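You operate a simulated robot arm through the tools that you are given. There is no shell and no other tool.

Carry out the task below with a simulated robot arm. There is one attempt and no reset: what you move stays moved.

JOB
Put the 25 mm bearing and the 2 m sensor away in the middle drawer.
Fine: shut it again; the other parts stay on the bench. Set down upright: what you pick out.
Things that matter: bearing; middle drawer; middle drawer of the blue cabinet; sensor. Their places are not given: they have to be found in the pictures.

It is judged by the outcome, as a careful person would: the job done as asked, and still so three seconds after it is handed in. It fails if anything else is knocked over, pushed out of place, dropped, spilled or broken.

ROBOT AND FRAMES
A 6-joint arm with a four-finger gripper, fixed in place. Base frame: the origin is on the floor under the middle of its stand, x ahead of it, y to its left, z up. Readings come in mm, rad, newtons and seconds.
With the tool pointing down near the work surface it reaches from about 280 to 700 mm from the base axis. Its first joint turns from -2.897 to 2.897 rad. Payload 3.43 kg.
The TCP is the grasp point between the finger pads, 30 mm short of the fingertips. In the tool frame z runs along the fingers and y along their closing line. The gripper opens to 120 mm; its body begins 85 mm behind the TCP.
Orientation is told as [roll, pitch, yaw] about the base's x, y, z axes, in that order, counted from this pose: with the fingers straight down and closing along the base's y, the tool's x points along the base's -x, its y along +y and its z along -z.

CONTROLS
- The arm moves only by the tool arm_command. Its argument "series" is a list of rows, each a list of 3 entries, a list of its own where there are three numbers: the turn, a rotation vector about the tool's x, y, z in rad, then the shift along the tool's x, y, z in m, then the gripper command, from -1 (shut) to 1 (fully open), values between in proportion. In form: [[[ax, ay, az], [tx, ty, tz], claw], ...]. A call has 1 to 20 rows; each row shifts and turns the commanded pose from where the row before left it, along the tool's axes as they then stand. A row lasts 0.2 s, in which the tool goes at most 50 mm and 0.15 rad; a call with a longer step from one row to the next is refused whole, and so is a gripper value outside its range. A pose out of reach is approached as far as the arm can. The call stops where the force on the tool passes 40 N (or 10 N more than at its start, if that is more) or the arm is blocked; 0.2 s more then pass. The fingers move at their own pace (about 40 mm/s each) and stop on an object; they squeeze with about 36 N. The grip force told is the motor's: it shows also when the fingers shut on nothing. Time passes only in rows, and 0.2 s behind the last, so rows that do not move let the fingers close. It gives the time, the measured TCP pose, the force on the tool (base axes), the opening and the grip force at its end, in the units of the frame above (readings bear some noise), with the torque about the TCP (base axes, N m) and any sound that the robot's microphone picked up, and new pictures: "views" is both (left out), scene, wrist or none.
- Cameras (640 x 400 px; columns grow to the right, rows downward): "scene" is fixed at [400, -500.8, 1423.5]; the picture's right is [0.99, -0.16, 0.00], its down [-0.10, -0.62, -0.78] and it looks along [0.12, 0.77, -0.63] (base axes); focal length 328 px, centre (320, 200). "wrist" rides on the gripper at [71, -17, -121] in the tool frame; the picture's right is [0.23, 0.97, 0.00], its down [-0.81, 0.19, -0.55] and it looks along [-0.54, 0.13, 0.83] (tool axes); focal length 275 px, centre (320, 200).
- raise_lower(by): moves the trunk up (or, below 0, down) by that many mm; the arm rides with it, the base frame stays. It gives what a move gives, with no picture.
- measure_at(camera, pixels): for up to 12 pixels [column, row] of the newest picture of that camera ("zoom" is the newest enlarged one), the place [x, y, z] in the base frame of the surface seen there, good to about 3 mm. No time passes.
- close_up(camera, box): a new picture of the part [left, top, right, bottom] of that camera's present view, enlarged. No time passes.
- sign_off(): hands the job in; it is judged then, once.

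Leave the gripper open and the arm clear of the work at the hand-in unless told otherwise.

The tools are called as name(argument=value, ...) on one line, values as JSON. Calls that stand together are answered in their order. arm_command: Moves the arm, as the interface text tells. Its arguments: {"type":"object","properties":{"series":{"type":"array"},"views":{"type":"string","enum":["both","scene","wrist","none"]}},"required":["series"]} The other tools are called the same way: raise_lower (by) moves the trunk up or down; measure_at (camera, pixels) gives the place of the surface under pixels of a picture; close_up (camera, box) takes an enlarged picture of a part of a camera's view; sign_off () hands the job in.

At the start:

```text
time: 0.0
ee_pos: [277.7, 272.8, 1096.5]
tcp_rot: [-0.001, 0.001, 0.0]
ft_force: [0.2, 0.3, -0.7]
moment: [0.0, 0.02, 0.01]
opening: 119.9
grip_force: 0.1
trunk travel left (down, up): [-175.0, 265.0]
```

scene: 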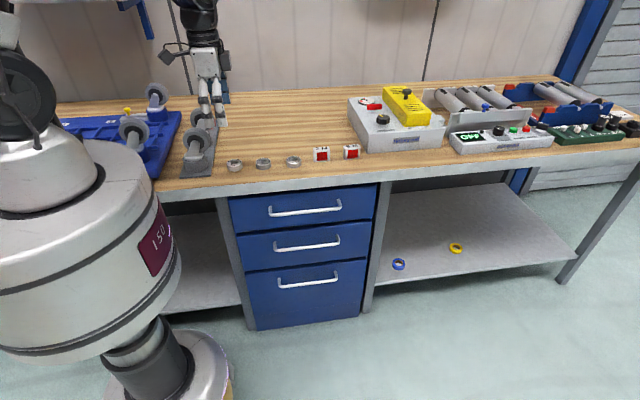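
wrist: 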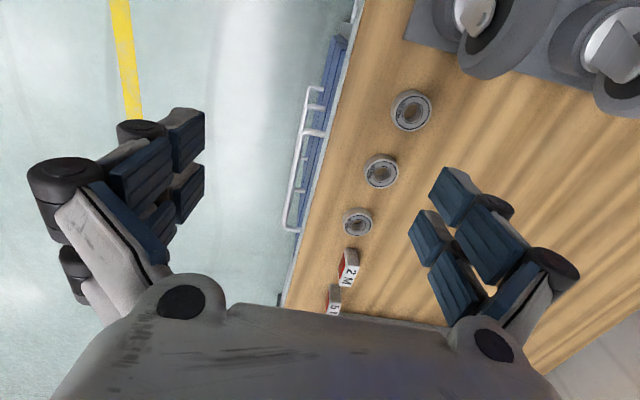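

I see three bearings at about (234,165), (263,163), (293,161) and two red sensor boxes at (321,154), (351,151) in the scene view, with the blue cabinet's three drawers below. I'll look at enlarged views first to read the labels.

close_up(camera="scene", box=[215, 130, 375, 230])

close_up(camera="wrist", box=[280, 80, 440, 320])

measure_at(camera="scene", pixels=[[234, 160], [263, 160], [293, 157], [321, 149], [351, 147], [305, 210], [306, 247], [307, 285], [232, 205], [375, 190], [237, 240], [371, 225]])

measure_at(camera="wrist", pixels=[[411, 110], [381, 171], [357, 223], [349, 265], [334, 300], [396, 110], [425, 110], [366, 172], [397, 172], [343, 223], [371, 223], [320, 150]])

```text
4.00 times, centred on (295, 180) of scene
```

zoom: 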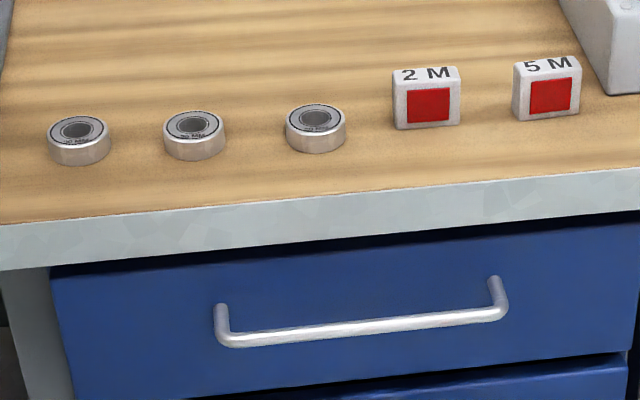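

```text
1.67 times, centred on (360, 200) of wrist
```

zoom: 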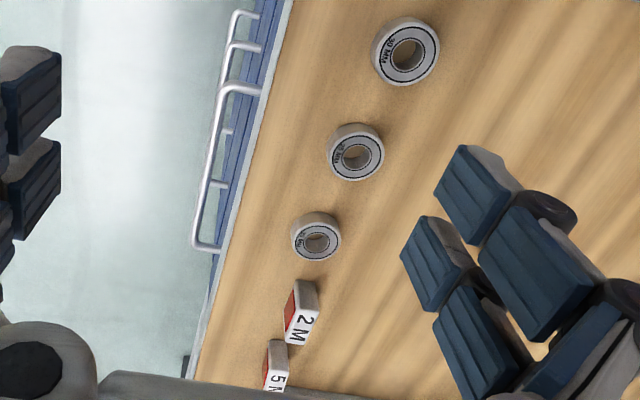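

```text
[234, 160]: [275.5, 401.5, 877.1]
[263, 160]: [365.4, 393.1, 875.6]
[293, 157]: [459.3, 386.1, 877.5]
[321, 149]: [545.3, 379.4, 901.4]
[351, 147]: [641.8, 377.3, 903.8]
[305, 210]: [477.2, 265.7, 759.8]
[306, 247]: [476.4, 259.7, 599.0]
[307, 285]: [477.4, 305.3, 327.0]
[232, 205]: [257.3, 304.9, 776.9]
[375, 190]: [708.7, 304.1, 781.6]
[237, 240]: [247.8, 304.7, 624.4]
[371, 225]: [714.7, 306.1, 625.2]
```

```text
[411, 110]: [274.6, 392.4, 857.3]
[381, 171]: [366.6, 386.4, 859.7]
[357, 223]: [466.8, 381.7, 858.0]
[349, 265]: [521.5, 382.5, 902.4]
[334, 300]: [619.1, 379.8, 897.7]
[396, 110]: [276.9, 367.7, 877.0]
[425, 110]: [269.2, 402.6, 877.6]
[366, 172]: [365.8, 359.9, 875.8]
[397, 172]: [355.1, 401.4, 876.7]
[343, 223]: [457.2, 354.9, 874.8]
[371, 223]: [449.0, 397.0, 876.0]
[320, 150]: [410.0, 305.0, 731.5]
```

The bearings look alike apart from the small print, so I zoom on each to read it.

close_up(camera="wrist", box=[385, 85, 437, 137])

close_up(camera="wrist", box=[355, 146, 407, 198])

close_up(camera="wrist", box=[331, 197, 383, 249])

close_up(camera="scene", box=[222, 148, 306, 178])

```text
7.69 times, centred on (411, 111) of wrist
```

zoom: 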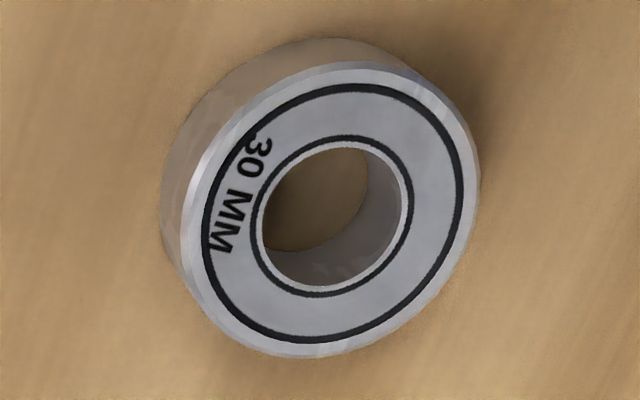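

```text
7.69 times, centred on (381, 172) of wrist
```

zoom: 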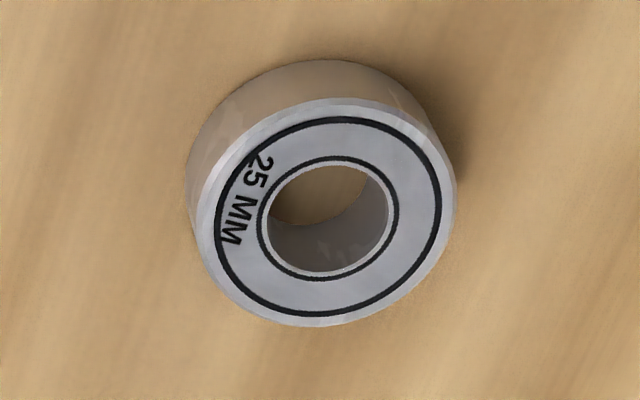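

```text
7.69 times, centred on (357, 223) of wrist
```

zoom: 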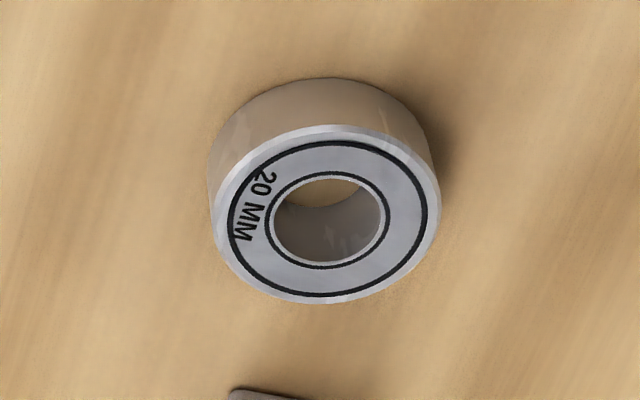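

```text
7.62 times, centred on (264, 163) of scene
```

zoom: 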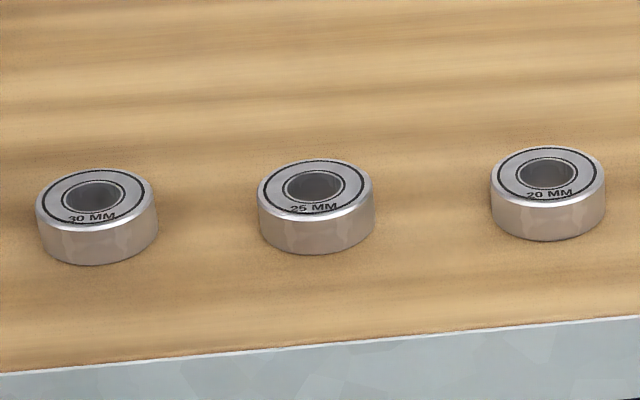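

The middle bearing at scene (263,163) is the 25 mm one, and the sensor at (321,154) is the 2 M one. Next I measure the middle drawer's handle, the bench edge and the drawer fronts.

close_up(camera="scene", box=[220, 170, 400, 340])

measure_at(camera="scene", pixels=[[275, 249], [290, 248], [325, 245], [338, 243], [275, 243], [339, 237], [305, 192], [305, 184], [305, 175], [300, 230], [300, 260], [300, 222]])

measure_at(camera="scene", pixels=[[263, 165], [255, 164], [271, 163], [263, 169], [321, 158], [312, 156], [330, 154], [321, 163], [263, 174], [240, 190], [372, 186], [225, 215]])

```text
2.35 times, centred on (310, 255) of scene
```

zoom: 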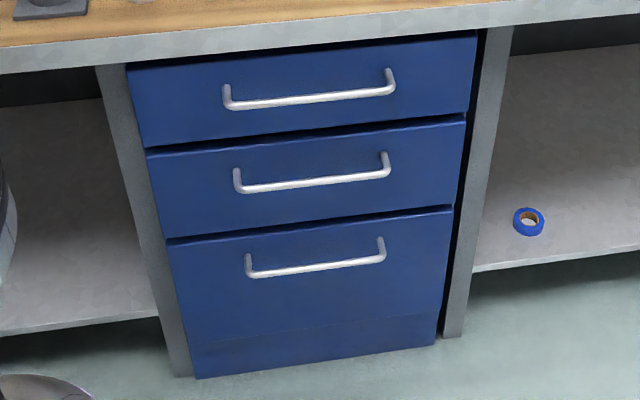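

```text
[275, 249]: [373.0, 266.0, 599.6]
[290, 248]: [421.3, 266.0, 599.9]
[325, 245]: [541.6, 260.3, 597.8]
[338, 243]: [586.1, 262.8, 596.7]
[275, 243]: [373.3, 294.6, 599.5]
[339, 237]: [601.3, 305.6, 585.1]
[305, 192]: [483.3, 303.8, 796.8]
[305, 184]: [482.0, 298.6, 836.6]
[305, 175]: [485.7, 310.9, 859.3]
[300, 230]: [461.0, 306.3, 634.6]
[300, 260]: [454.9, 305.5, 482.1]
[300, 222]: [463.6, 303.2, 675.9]
```

```text
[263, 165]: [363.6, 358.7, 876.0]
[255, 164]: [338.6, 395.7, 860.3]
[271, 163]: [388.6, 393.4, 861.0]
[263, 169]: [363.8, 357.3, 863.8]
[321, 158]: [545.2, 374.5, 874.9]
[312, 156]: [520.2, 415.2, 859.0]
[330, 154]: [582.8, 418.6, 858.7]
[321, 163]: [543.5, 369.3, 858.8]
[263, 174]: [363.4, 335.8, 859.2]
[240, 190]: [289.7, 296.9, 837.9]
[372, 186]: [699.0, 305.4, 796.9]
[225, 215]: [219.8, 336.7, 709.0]
```

Bench top is at z≈859 with its front edge at y≈300. The middle handle bar runs x≈370–590 at y≈263, z≈598. I'll first back the arm away from the bench, high up, toward (450,100,1096), and watch the result.

arm_command(series=[[[0, 0, 0], [-0.03, -0.03, 0], 1], [[0, 0, 0], [-0.03, -0.03, 0], 1], [[0, 0, 0], [-0.03, -0.03, 0], 1], [[0, 0, 0], [-0.03, -0.03, 0], 1], [[0, 0, 0], [-0.03, -0.03, 0], 1], [[0, 0, 0], [-0.03, -0.03, 0], 1]], views="both")

```text
time: 1.4
ee_pos: [460.2, 91.5, 1097.7]
tcp_rot: [0.0, 0.0, 0.0]
ft_force: [0.9, -0.1, 0.2]
moment: [0.0, 0.04, 0.03]
opening: 120.1
grip_force: 0.0
trunk travel left (down, up): [-175.0, 265.0]
```

scene: 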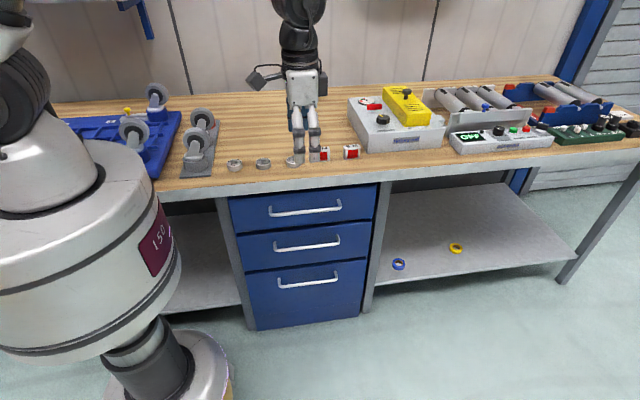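
wrist: 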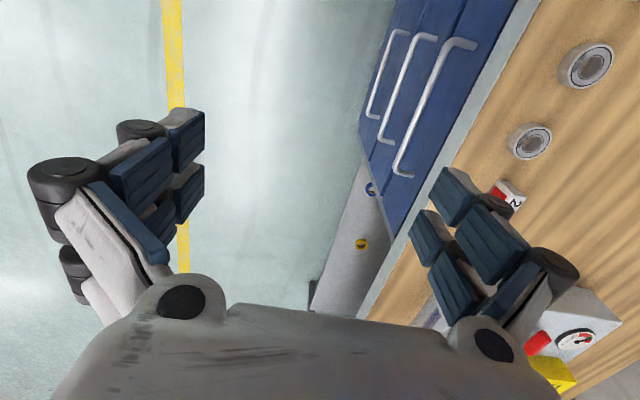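

The arm moved cleanly. Now I turn the tool about its x by −90° so that the fingers point toward the cabinet (+y) with the closing line vertical.

arm_command(series=[[[-0.1428, 0, 0], [0, 0, 0], 1], [[-0.1428, 0, 0], [0, 0, 0], 1], [[-0.1428, 0, 0], [0, 0, 0], 1], [[-0.1428, 0, 0], [0, 0, 0], 1], [[-0.1428, 0, 0], [0, 0, 0], 1], [[-0.1428, 0, 0], [0, 0, 0], 1], [[-0.1428, 0, 0], [0, 0, 0], 1], [[-0.1428, 0, 0], [0, 0, 0], 1], [[-0.1428, 0, 0], [0, 0, 0], 1], [[-0.1428, 0, 0], [0, 0, 0], 1], [[-0.1428, 0, 0], [0, 0, 0], 1]], views="both")

```text
time: 3.8
ee_pos: [458.7, 92.8, 1096.0]
tcp_rot: [1.571, 0.001, -0.001]
ft_force: [0.1, 0.2, 0.2]
moment: [0.0, 0.0, 0.0]
opening: 120.2
grip_force: 0.0
trunk travel left (down, up): [-175.0, 265.0]
```

scene: 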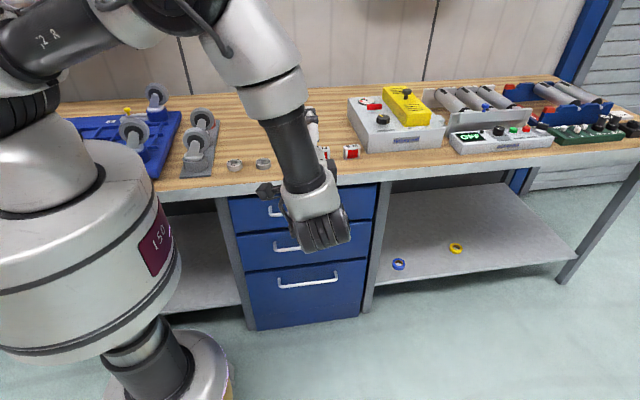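
wrist: 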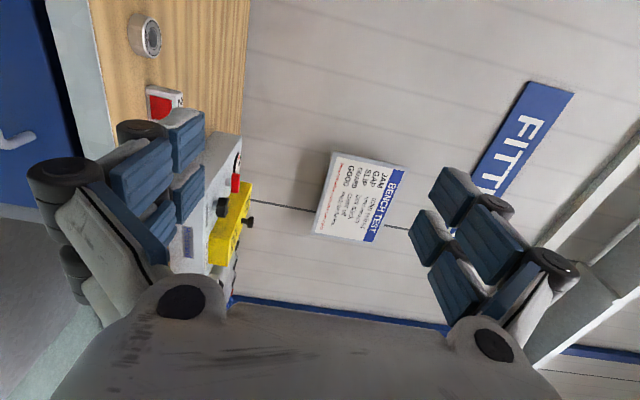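

The tool is now horizontal pointing at the cabinet wall. I lower the trunk by 150 mm for reach to the middle drawer; the fingertips at y≈123 stay clear of the bench edge at y≈300.

raise_lower(by=-150)

```text
time: 5.5
ee_pos: [456.6, 94.3, 945.3]
tcp_rot: [1.571, 0.0, 0.0]
ft_force: [0.4, 0.0, 0.2]
moment: [0.02, 0.03, 0.01]
opening: 120.2
grip_force: 0.0
trunk travel left (down, up): [-25.0, 415.0]
```

Trunk down. Now I lower the tool along base −z from 945 to about 598 and shift to x≈478, the handle's middle.

arm_command(series=[[[0, 0, 0], [-0.003, -0.0434, 0], 1], [[0, 0, 0], [-0.003, -0.0434, 0], 1], [[0, 0, 0], [-0.003, -0.0434, 0], 1], [[0, 0, 0], [-0.003, -0.0434, 0], 1], [[0, 0, 0], [-0.003, -0.0434, 0], 1], [[0, 0, 0], [-0.003, -0.0434, 0], 1], [[0, 0, 0], [-0.003, -0.0434, 0], 1], [[0, 0, 0], [0, -0.0434, 0], 1]], views="both")

```text
time: 7.3
ee_pos: [467.5, 97.7, 630.8]
tcp_rot: [1.569, -0.001, -0.003]
ft_force: [-1.2, 0.1, 0.5]
moment: [0.06, 0.02, -0.01]
opening: 120.0
grip_force: 0.0
out of reach, approached as far as the arm can: row 8
trunk travel left (down, up): [-25.0, 415.0]
```

scene: 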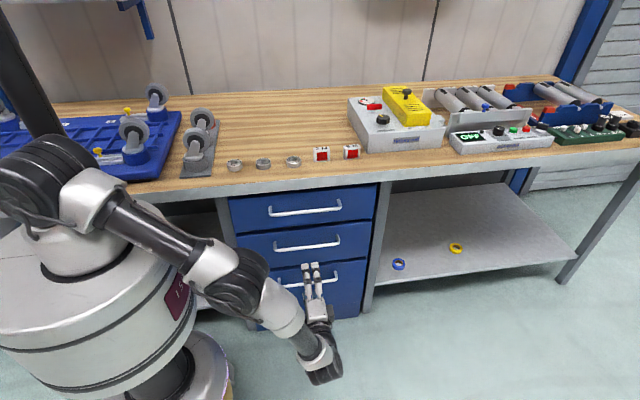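
wrist: 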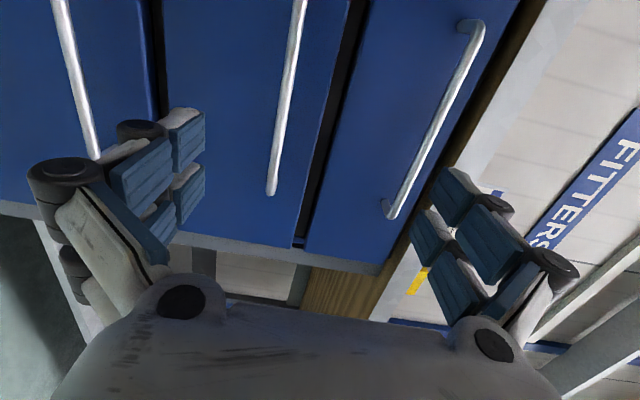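

The last row was out of reach at z≈631. I'll measure where the arm's links are to understand what limits it.

measure_at(camera="scene", pixels=[[20, 70], [40, 120], [40, 190], [85, 195], [75, 250], [130, 220], [215, 265], [240, 280], [290, 320], [325, 360], [315, 310], [60, 320]])

```text
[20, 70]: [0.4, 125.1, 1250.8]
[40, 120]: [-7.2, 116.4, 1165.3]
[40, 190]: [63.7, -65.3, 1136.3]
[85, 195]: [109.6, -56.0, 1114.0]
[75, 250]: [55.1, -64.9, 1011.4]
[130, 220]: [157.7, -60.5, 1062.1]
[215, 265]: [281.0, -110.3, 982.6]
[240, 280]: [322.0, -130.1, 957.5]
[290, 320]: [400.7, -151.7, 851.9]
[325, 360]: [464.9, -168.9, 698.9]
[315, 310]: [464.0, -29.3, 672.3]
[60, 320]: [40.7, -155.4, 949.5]
```

The arm is almost stretched out. Tilting the fingers about 17° below horizontal raises the wrist and gives reach. I'll lower the trunk the remaining 25 mm, and then tilt.

raise_lower(by=-25)

arm_command(series=[[[0.15, 0, 0], [0, 0, 0], 0], [[0.15, 0, 0], [0, 0, 0], 0], [[0, 0, 0], [0, 0, 0], 0]], views="both")

```text
time: 8.1
ee_pos: [467.8, 97.5, 606.8]
tcp_rot: [1.566, 0.0, 0.0]
ft_force: [0.3, -0.1, 0.0]
moment: [-0.01, 0.01, -0.03]
opening: 120.2
grip_force: 0.1
trunk travel left (down, up): [0.0, 440.0]
```

```text
time: 8.9
ee_pos: [467.9, 97.1, 604.6]
tcp_rot: [1.268, -0.001, -0.002]
ft_force: [-0.3, 0.6, -0.8]
moment: [0.02, -0.02, 0.01]
opening: 61.2
grip_force: 0.6
trunk travel left (down, up): [0.0, 440.0]
```

scene: 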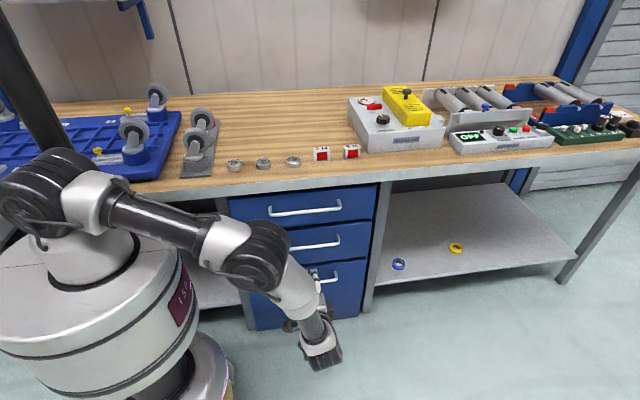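
wrist: 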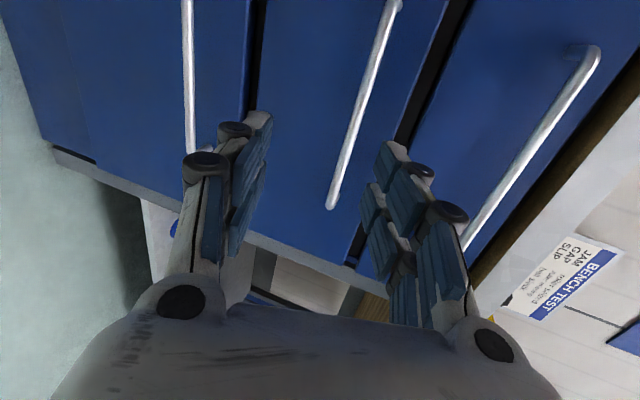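

The tilt worked: roll 1.268, TCP (468,97,605), opening 61. I'll measure the middle handle in the wrist picture, running from (392,10) to (333,203).

measure_at(camera="wrist", pixels=[[383, 30], [370, 80], [356, 125], [345, 165], [334, 200], [365, 80], [375, 80], [190, 60], [330, 100], [300, 150], [400, 130], [410, 100]])

close_up(camera="wrist", box=[160, 80, 480, 320])

```text
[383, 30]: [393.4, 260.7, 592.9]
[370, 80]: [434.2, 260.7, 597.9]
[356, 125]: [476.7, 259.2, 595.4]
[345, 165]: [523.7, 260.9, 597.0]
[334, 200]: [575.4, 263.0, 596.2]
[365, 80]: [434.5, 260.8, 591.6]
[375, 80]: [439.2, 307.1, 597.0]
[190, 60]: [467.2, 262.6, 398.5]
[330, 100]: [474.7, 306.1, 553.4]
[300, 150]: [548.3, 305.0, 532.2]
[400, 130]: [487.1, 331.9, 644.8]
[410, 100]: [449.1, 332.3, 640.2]
```

```text
1.67 times, centred on (320, 200) of wrist
```

zoom: 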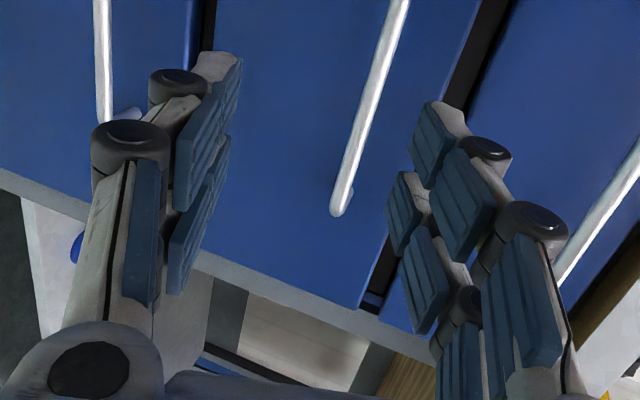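

The bar's front is at y≈260.5 and its centre z≈596. I narrow the opening to about 40 mm and move straight in toward the handle, stopping with the bar about 14 mm beyond the TCP (target TCP y≈252, z≈600).

arm_command(series=[[[0, 0, 0], [0, 0, 0], -0.3], [[0, 0, 0], [0, 0, 0], -0.3], [[0, 0, 0], [0, 0.0106, 0.0374], -0.3], [[0, 0, 0], [0, 0.0106, 0.0374], -0.3], [[0, 0, 0], [0, 0.0106, 0.0374], -0.3]], views="both")

```text
time: 10.1
ee_pos: [468.5, 215.0, 602.7]
tcp_rot: [1.265, -0.002, -0.002]
ft_force: [0.0, 1.4, 0.7]
moment: [0.01, 0.0, -0.01]
opening: 42.2
grip_force: 0.0
trunk travel left (down, up): [0.0, 440.0]
```

scene: 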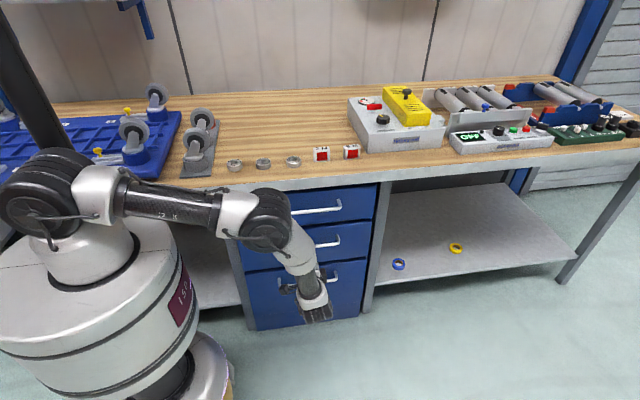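
wrist: 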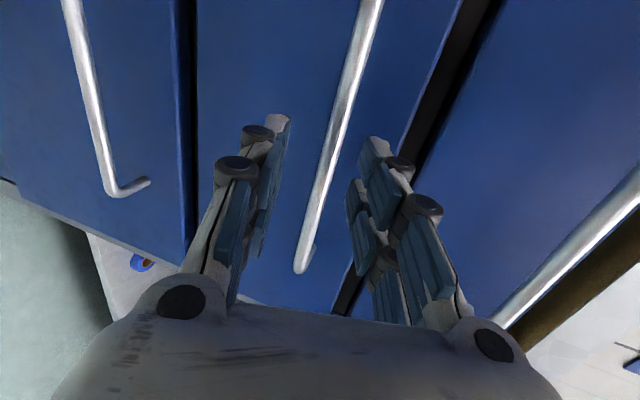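

The bar lies between the two finger pairs. I continue the last 37 mm to put it between the pads.

arm_command(series=[[[0, 0, 0], [0, 0.0044, 0.018], -0.3], [[0, 0, 0], [0, 0.0044, 0.018], -0.3], [[0, 0, 0], [0, 0, 0], -0.3]], views="both")

```text
time: 10.9
ee_pos: [466.6, 252.4, 601.3]
tcp_rot: [1.268, 0.0, -0.002]
ft_force: [-0.6, 0.5, 0.4]
moment: [0.03, 0.01, -0.02]
opening: 41.8
grip_force: 0.0
trunk travel left (down, up): [0.0, 440.0]
```

scene: 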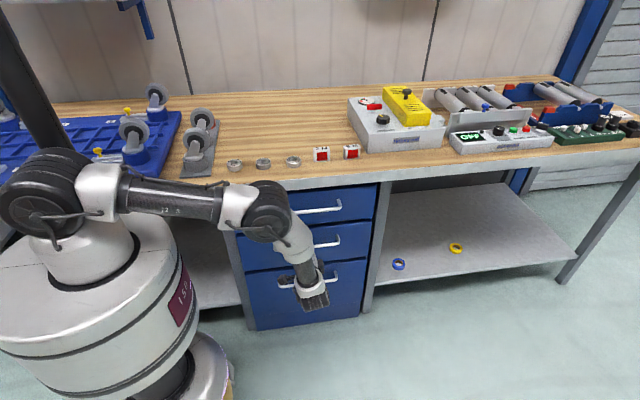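
wrist: 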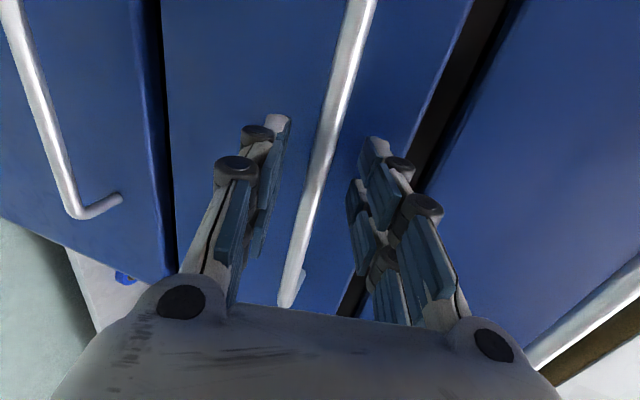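

TCP (467,252,601), no contact, bar between the pads. Now I close the fingers on it.

arm_command(series=[[[0, 0, 0], [0, 0, 0], -1], [[0, 0, 0], [0, 0, 0], -1], [[0, 0, 0], [0, 0, 0], -1], [[0, 0, 0], [0, 0, 0], -1], [[0, 0, 0], [0, 0, 0], -1]], views="wrist")

```text
time: 12.1
ee_pos: [467.7, 250.7, 599.8]
tcp_rot: [1.265, 0.002, -0.001]
ft_force: [1.0, -2.4, -15.5]
moment: [-0.26, -0.7, -0.45]
opening: 11.7
grip_force: 44.9
trunk travel left (down, up): [0.0, 440.0]
```

wrist: 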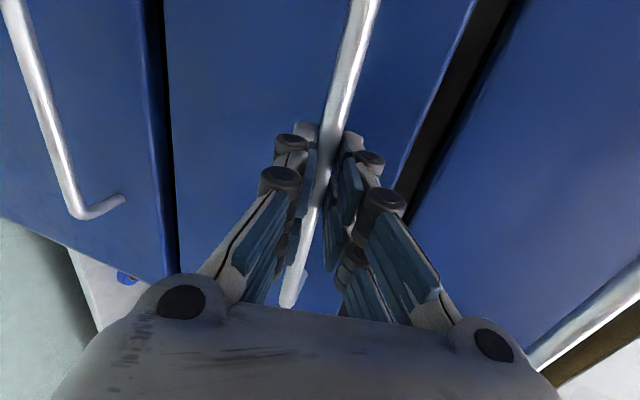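

The handle is gripped (opening 11.7, grip 45 N). I pull gently along base −y, 30 mm first.

arm_command(series=[[[0, 0, 0], [0, -0.0035, -0.0093], -1], [[0, 0, 0], [0, -0.003, -0.0095], -1], [[0, 0, 0], [0, -0.003, -0.0095], -1]], views="both")

```text
time: 12.9
ee_pos: [468.4, 221.9, 600.1]
tcp_rot: [1.266, 0.001, 0.0]
ft_force: [-7.8, -1.1, -16.2]
moment: [-0.2, -0.84, -0.76]
opening: 11.3
grip_force: 44.5
trunk travel left (down, up): [0.0, 440.0]
```

scene: 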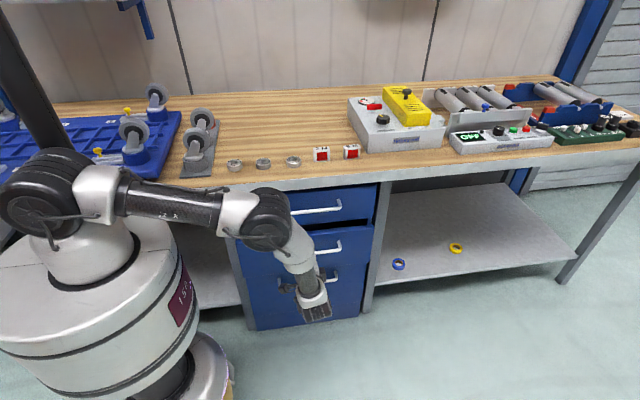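
wrist: 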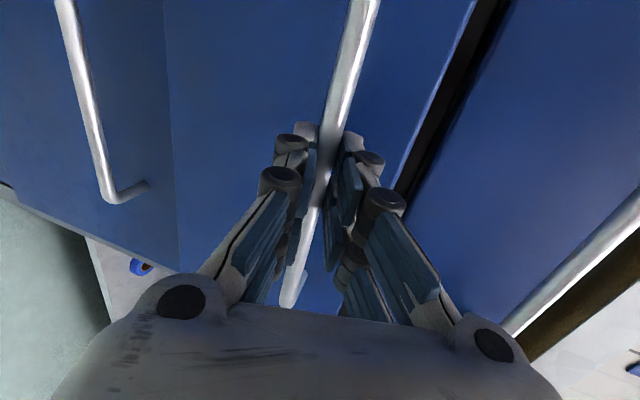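

The drawer is following. I keep pulling, 8 rows of about 21 mm, watching the force.

arm_command(series=[[[0, 0, 0], [0, -0.0068, -0.02], -1], [[0, 0, 0], [0, -0.0063, -0.02], -1], [[0, 0, 0], [0, -0.0063, -0.02], -1], [[0, 0, 0], [0, -0.0063, -0.02], -1], [[0, 0, 0], [0, -0.0063, -0.02], -1], [[0, 0, 0], [0, -0.0063, -0.02], -1], [[0, 0, 0], [0, -0.0063, -0.02], -1], [[0, 0, 0], [0, -0.0063, -0.02], -1]], views="both")

```text
time: 14.7
ee_pos: [466.5, 53.0, 599.5]
tcp_rot: [1.269, -0.002, -0.001]
ft_force: [-12.9, -2.0, 0.4]
moment: [0.07, 0.23, 0.98]
opening: 11.4
grip_force: 44.8
trunk travel left (down, up): [0.0, 440.0]
```

scene: 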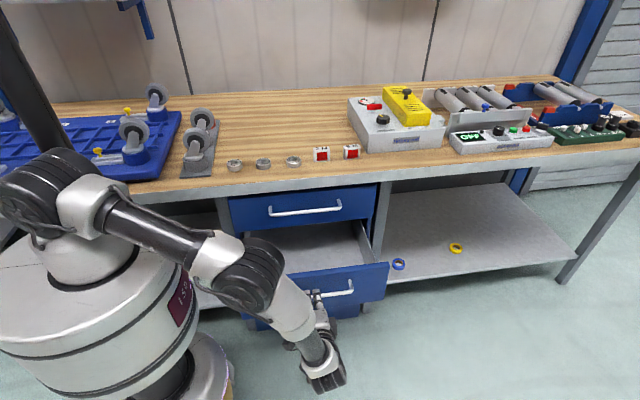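
wrist: 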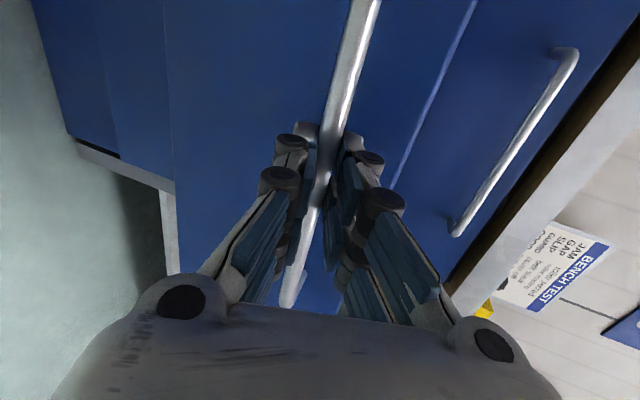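

The drawer is about 198 mm open and looks empty. I pull another 40 mm for more room for the gripper.

arm_command(series=[[[0, 0, 0], [0, -0.0063, -0.02], -1], [[0, 0, 0], [0, -0.0063, -0.02], -1], [[0, 0, 0], [0, 0, 0], -1]], views="both")

```text
time: 15.5
ee_pos: [467.2, 10.9, 600.2]
tcp_rot: [1.269, -0.002, -0.005]
ft_force: [-10.5, -2.0, 5.2]
moment: [0.02, 0.03, 0.71]
opening: 11.3
grip_force: 44.9
trunk travel left (down, up): [0.0, 440.0]
```

scene: 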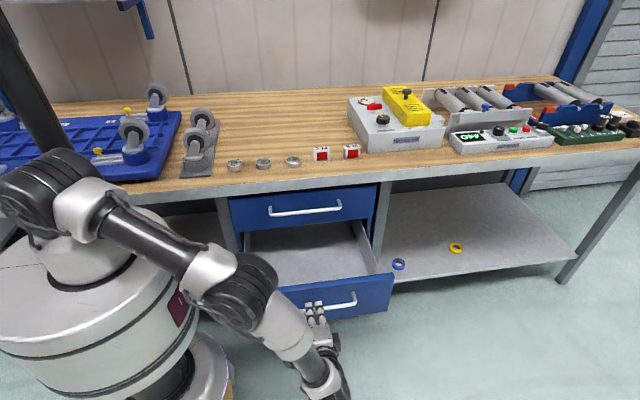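
wrist: 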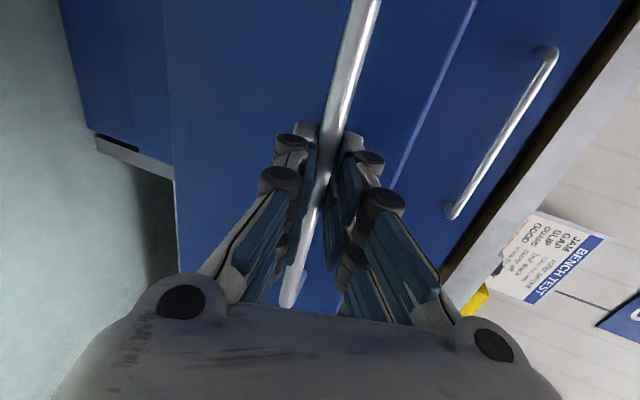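

The drawer is about 240 mm open. I open the fingers slightly (to about 50 mm) and back straight off the handle along the tool axis.

arm_command(series=[[[0, 0, 0], [0, 0, 0], -0.2], [[0, 0, 0], [0, 0, 0], -0.2], [[0, 0, 0], [0, 0, 0], -0.2], [[0, 0, 0], [0, 0, -0.015], -0.2], [[0, 0, 0], [0, 0, -0.015], -0.2], [[0, 0, 0], [0, 0, -0.015], -0.2]], views="both")

```text
time: 16.9
ee_pos: [465.7, -30.1, 612.5]
tcp_rot: [1.268, 0.0, -0.003]
ft_force: [0.1, 0.9, 0.5]
moment: [0.01, 0.02, 0.06]
opening: 47.8
grip_force: 0.0
trunk travel left (down, up): [0.0, 440.0]
```

scene: 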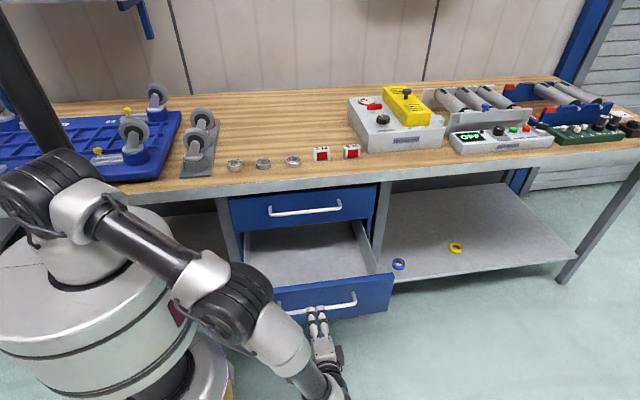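
wrist: 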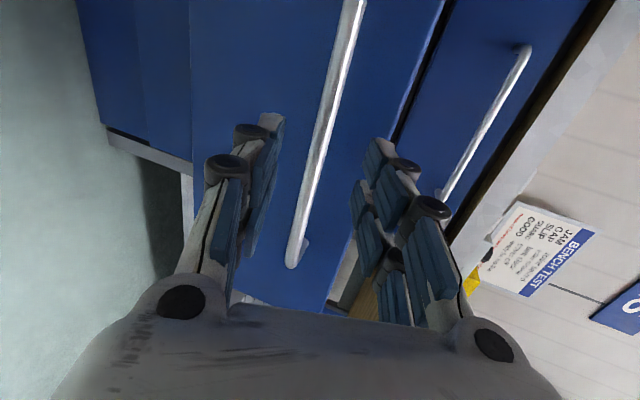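

Released cleanly. I'll measure the open drawer's inside and its front panel while moving nothing.

measure_at(camera="scene", pixels=[[285, 270], [320, 240], [345, 260], [300, 250], [270, 240], [340, 285], [380, 270], [330, 300], [350, 303], [290, 282], [255, 235], [365, 235]])

close_up(camera="scene", box=[220, 190, 400, 330])

```text
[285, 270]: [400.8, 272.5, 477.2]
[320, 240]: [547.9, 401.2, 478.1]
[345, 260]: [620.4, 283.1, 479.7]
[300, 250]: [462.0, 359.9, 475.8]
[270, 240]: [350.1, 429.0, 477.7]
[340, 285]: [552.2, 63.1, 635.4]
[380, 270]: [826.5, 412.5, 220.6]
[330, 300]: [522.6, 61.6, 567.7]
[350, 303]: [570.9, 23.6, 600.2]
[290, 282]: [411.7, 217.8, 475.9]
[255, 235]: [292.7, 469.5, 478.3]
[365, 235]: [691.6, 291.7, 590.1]
```

```text
2.86 times, centred on (310, 260) of scene
```

zoom: 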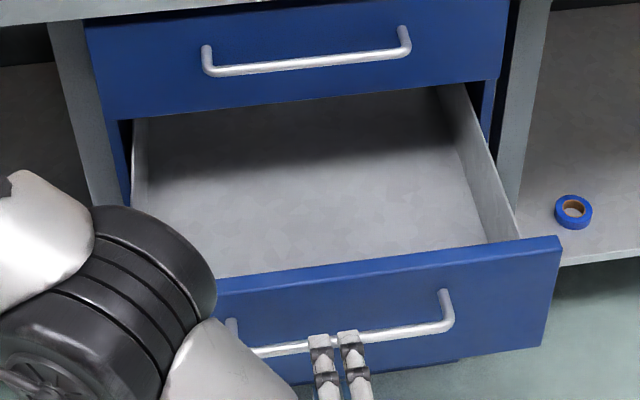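

The drawer floor is at z≈477, its front panel at y≈62 with top z≈637, and it's empty. Now I raise the arm straight up and turn the tool back to pointing down.

arm_command(series=[[[0, 0, 0], [0, 0.0429, -0.0135], 0], [[0, 0, 0], [0, 0.0429, -0.0135], 0], [[0, 0, 0], [0, 0.0429, -0.0135], 0], [[0, 0, 0], [0, 0.0429, -0.0135], 0], [[0, 0, 0], [0, 0.0429, -0.0135], 0], [[0, 0, 0], [0, 0.0429, -0.0135], 0], [[0, 0, 0], [0, 0.0429, -0.0135], 0], [[0, 0, 0], [0, 0.0429, -0.0135], 0], [[0.1409, 0, 0], [0, 0, 0], 0], [[0.1409, 0, 0], [0, 0, 0], 0], [[0.1409, 0, 0], [0, 0, 0], 0], [[0.1409, 0, 0], [0, 0, 0], 0], [[0.1409, 0, 0], [0, 0, 0], 0], [[0.1409, 0, 0], [0, 0, 0], 0], [[0.1409, 0, 0], [0, 0, 0], 0], [[0.1409, 0, 0], [0, 0, 0], 0], [[0.1409, 0, 0], [0, 0, 0], 0]], views="both")

```text
time: 20.5
ee_pos: [465.4, -32.8, 972.9]
tcp_rot: [-0.003, 0.0, -0.002]
ft_force: [-0.2, 0.7, 1.0]
moment: [-0.02, 0.04, -0.04]
opening: 60.2
grip_force: 0.0
trunk travel left (down, up): [0.0, 440.0]
```

scene: 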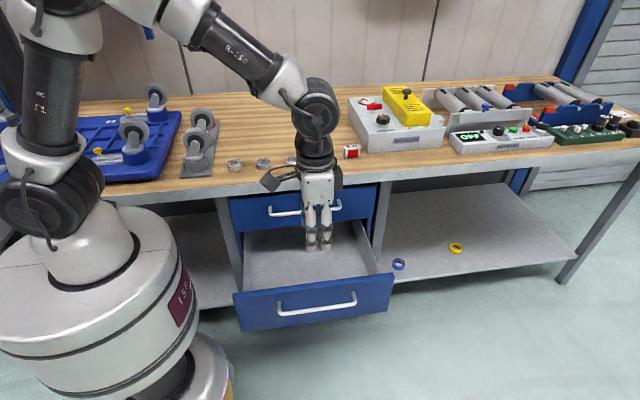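
wrist: 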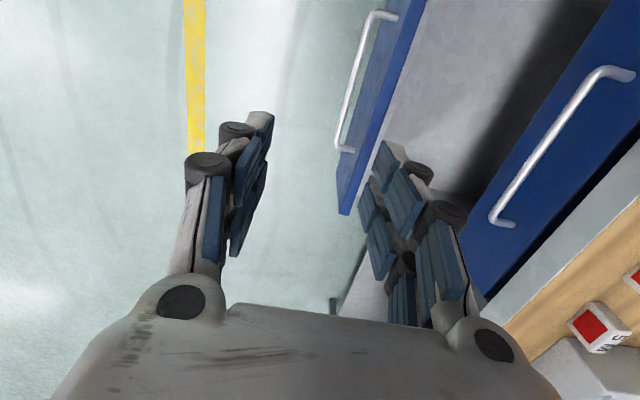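

Tool is down at (465,−33,973), drawer open and clear. I move above the 25 mm bearing at about (363,381), keeping height.

arm_command(series=[[[0, 0, 0], [0.0114, 0.046, 0], 0], [[0, 0, 0], [0.0114, 0.046, 0], 0], [[0, 0, 0], [0.0114, 0.046, 0], 0], [[0, 0, 0], [0.0114, 0.046, 0], 0], [[0, 0, 0], [0.0114, 0.046, 0], 0.4], [[0, 0, 0], [0.0114, 0.046, 0], 0.4], [[0, 0, 0], [0.0114, 0.046, 0], 0.4], [[0, 0, 0], [0.0114, 0.046, 0], 0.4], [[0, 0, 0], [0.0114, 0.046, 0], 0.4], [[0, 0, 0], [0, 0, 0], 0.4]], views="both")

```text
time: 22.7
ee_pos: [368.2, 384.0, 973.5]
tcp_rot: [-0.001, 0.0, -0.003]
ft_force: [-0.2, -0.2, 0.3]
moment: [-0.02, -0.02, -0.02]
opening: 84.1
grip_force: 0.0
trunk travel left (down, up): [0.0, 440.0]
```

scene: 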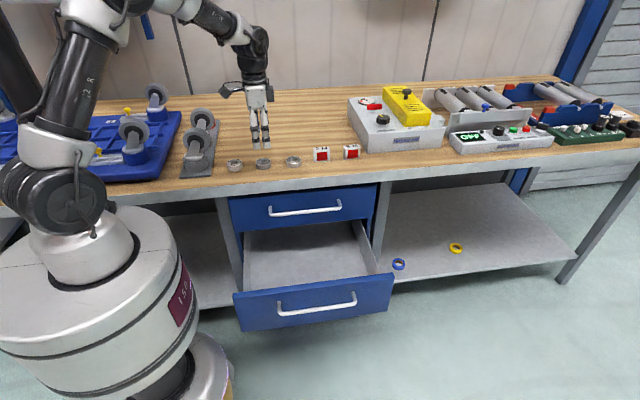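
wrist: 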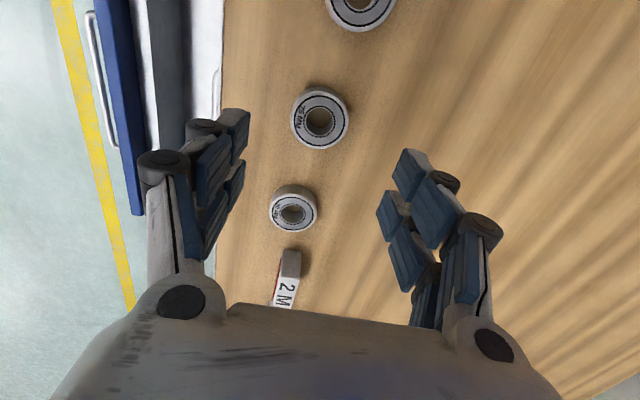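

The wrist view shows three bearings at (362,5), (320,119), (293,210). I'll confirm which is the 25 mm and measure its rim.

close_up(camera="wrist", box=[270, 80, 370, 150])

measure_at(camera="wrist", pixels=[[320, 96], [320, 143], [295, 119], [345, 119], [337, 102], [303, 137], [306, 119], [320, 135], [320, 150], [288, 119], [355, 119], [280, 100]])

```text
5.71 times, centred on (320, 115) of wrist
```

zoom: 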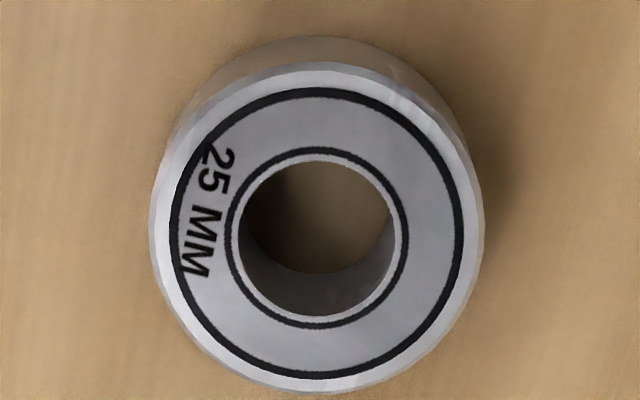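

```text
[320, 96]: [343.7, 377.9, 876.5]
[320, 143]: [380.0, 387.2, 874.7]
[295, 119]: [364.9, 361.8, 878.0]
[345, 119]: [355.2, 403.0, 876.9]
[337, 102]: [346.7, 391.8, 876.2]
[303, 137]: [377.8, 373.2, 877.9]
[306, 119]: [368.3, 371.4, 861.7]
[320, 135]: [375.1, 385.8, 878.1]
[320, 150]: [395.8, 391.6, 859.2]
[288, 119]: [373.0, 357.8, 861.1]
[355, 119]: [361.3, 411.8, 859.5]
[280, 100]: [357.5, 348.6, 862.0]
```

That is the 25 mm bearing; its centre is at about (361.5,382.5), top z≈877, outer diameter about 50. I centre over it and come down to TCP z≈897 first.

arm_command(series=[[[0, 0, 0], [0.0067, -0.0015, 0], 0.4], [[0, 0, 0], [0, 0, 0.025], 0.4], [[0, 0, 0], [0, 0, 0.025], 0.4], [[0, 0, 0], [0, 0, 0.0265], 0.4], [[0, 0, 0], [0, 0, 0], 0.4]], views="both")

```text
time: 23.9
ee_pos: [359.1, 380.0, 896.7]
tcp_rot: [0.001, -0.001, -0.003]
ft_force: [0.2, 0.4, 0.1]
moment: [0.02, 0.0, -0.02]
opening: 83.8
grip_force: 0.1
trunk travel left (down, up): [0.0, 440.0]
```

scene: 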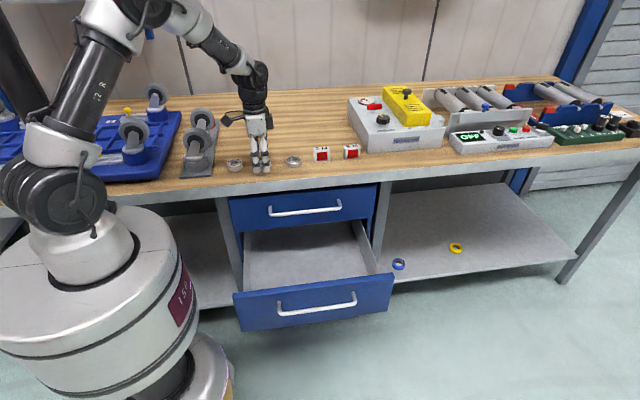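
wrist: 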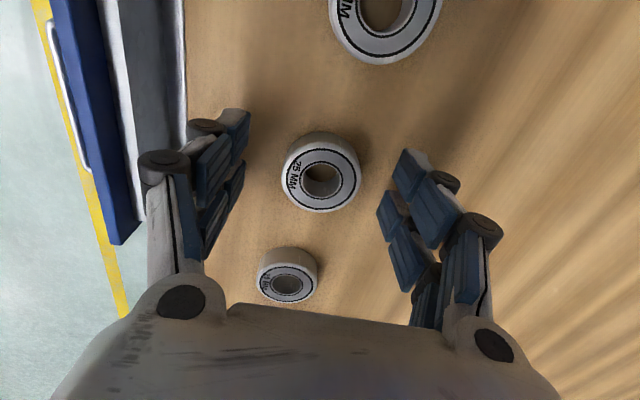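

The fingers straddle the bearing without contact. I'll re-measure its centre from here.

close_up(camera="wrist", box=[270, 120, 370, 220])

measure_at(camera="wrist", pixels=[[321, 150], [321, 208], [290, 180], [355, 180], [345, 158], [299, 202], [299, 160], [345, 202], [321, 160], [321, 198], [303, 180], [341, 180]])

```text
4.00 times, centred on (320, 170) of wrist
```

zoom: 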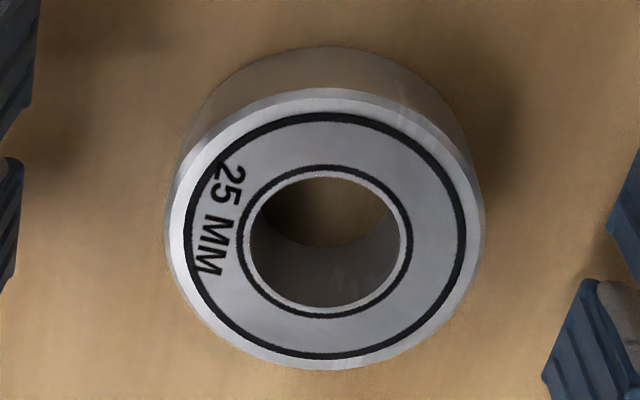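

```text
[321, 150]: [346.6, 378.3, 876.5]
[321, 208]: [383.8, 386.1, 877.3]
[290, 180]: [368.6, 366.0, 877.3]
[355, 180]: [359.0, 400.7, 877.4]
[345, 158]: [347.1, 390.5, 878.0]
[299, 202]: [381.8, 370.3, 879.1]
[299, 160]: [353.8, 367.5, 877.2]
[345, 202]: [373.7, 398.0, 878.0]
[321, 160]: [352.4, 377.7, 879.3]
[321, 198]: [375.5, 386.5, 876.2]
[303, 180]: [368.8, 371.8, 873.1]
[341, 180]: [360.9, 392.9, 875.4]
```

The bearing centre is at about (363.8,382). I shift +4.5 mm in x and +1.8 mm in y, go down about 5 mm to TCP z≈891.5, and close slowly on it.

arm_command(series=[[[0, 0, 0], [-0.0045, 0.0018, 0], 0.4], [[0, 0, 0], [0, 0, 0.005], 0.4], [[0, 0, 0], [0, 0, 0], 0], [[0, 0, 0], [0, 0, 0], 0]], views="wrist")

```text
time: 24.9
ee_pos: [362.6, 382.0, 890.1]
tcp_rot: [0.001, -0.001, -0.001]
ft_force: [0.7, -0.2, 0.5]
moment: [0.02, 0.01, 0.0]
opening: 60.1
grip_force: 0.1
trunk travel left (down, up): [0.0, 440.0]
```

wrist: 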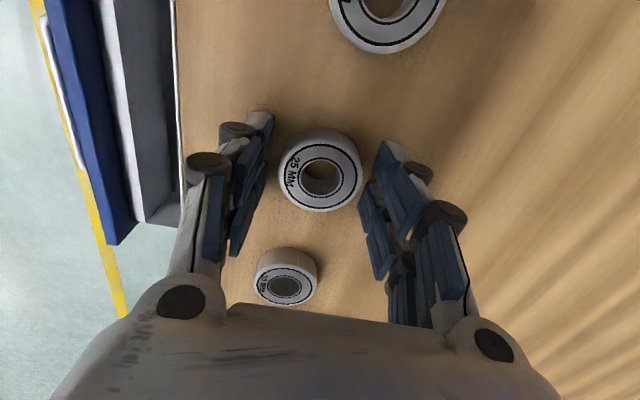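

Fingers are evenly either side. Closing on the bearing.

arm_command(series=[[[0, 0, 0], [0, 0, 0], -0.3], [[0, 0, 0], [0, 0, 0], -1], [[0, 0, 0], [0, 0, 0], -1], [[0, 0, 0], [0, 0, 0], -1], [[0, 0, 0], [0, 0, 0], -1]], views="wrist")

```text
time: 26.1
ee_pos: [363.5, 381.8, 891.1]
tcp_rot: [0.001, 0.0, -0.003]
ft_force: [0.1, 0.9, 1.5]
moment: [0.06, 0.0, 0.02]
opening: 44.8
grip_force: 35.9
trunk travel left (down, up): [0.0, 440.0]
```

wrist: 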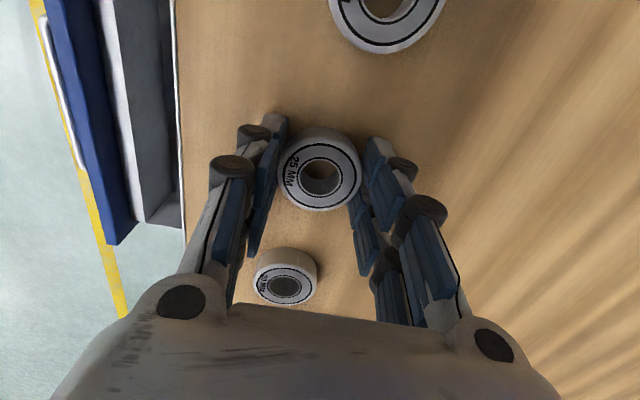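

Gripped: opening 44.8, grip 36 N. I lift 30 mm and check that it hangs level.

arm_command(series=[[[0, 0, 0], [0, 0, -0.01], -1], [[0, 0, 0], [0, 0, -0.02], -1], [[0, 0, 0], [0, 0, 0], -1]], views="both")

close_up(camera="wrist", box=[240, 90, 400, 250])

```text
time: 26.9
ee_pos: [363.1, 381.4, 922.6]
tcp_rot: [0.002, 0.001, -0.003]
ft_force: [-0.5, 0.5, -0.1]
moment: [0.01, -0.02, 0.0]
opening: 45.1
grip_force: 36.2
trunk travel left (down, up): [0.0, 440.0]
```

scene: 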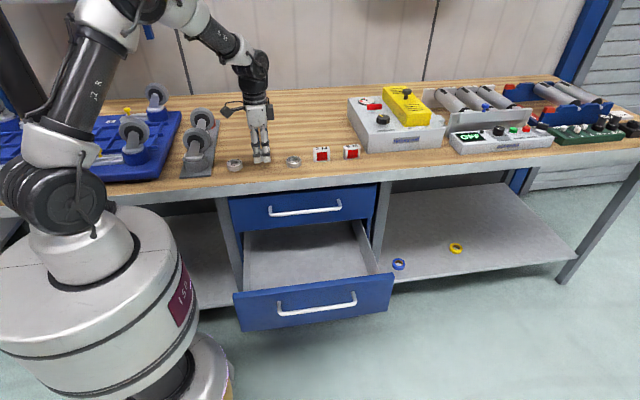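
wrist: 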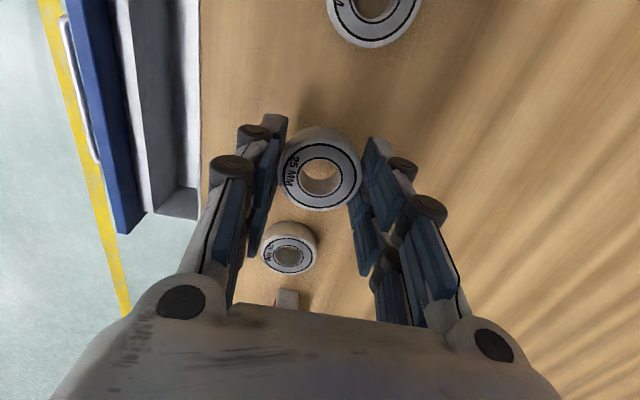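

```text
2.50 times, centred on (320, 170) of wrist
```

zoom: 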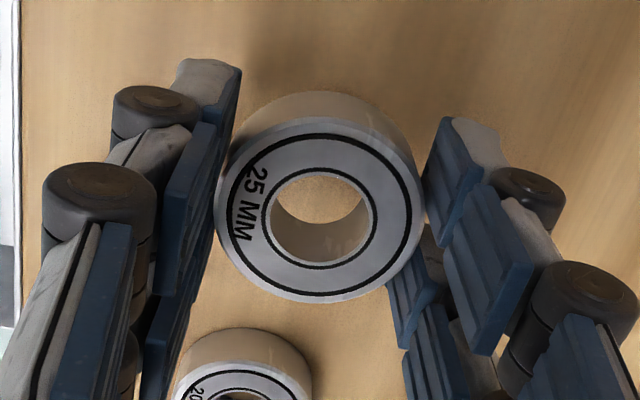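

The bearing is held level. I raise another 40 mm, carry it over the open drawer to about (420,180), and then look before going down.

arm_command(series=[[[0, 0, 0], [0, 0, -0.02], -1], [[0, 0, 0], [0, 0, -0.02], -1], [[0, 0, 0], [-0.0081, -0.0288, 0], -1], [[0, 0, 0], [-0.0081, -0.0288, 0], -1], [[0, 0, 0], [-0.0081, -0.0288, 0], -1], [[0, 0, 0], [-0.0081, -0.0288, 0], -1], [[0, 0, 0], [-0.0081, -0.0288, 0], -1], [[0, 0, 0], [-0.0081, -0.0288, 0], -1], [[0, 0, 0], [-0.0081, -0.0288, 0], -1]], views="both")

```text
time: 28.9
ee_pos: [418.5, 179.3, 960.7]
tcp_rot: [-0.001, 0.001, -0.002]
ft_force: [0.0, -0.8, -0.8]
moment: [0.01, 0.0, -0.01]
opening: 45.2
grip_force: 35.7
trunk travel left (down, up): [0.0, 440.0]
```

scene: 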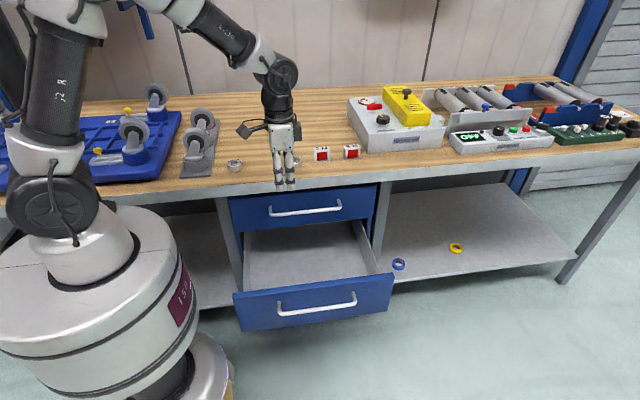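
wrist: 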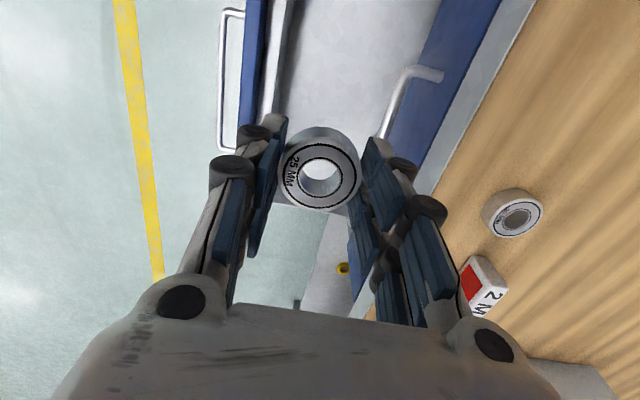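

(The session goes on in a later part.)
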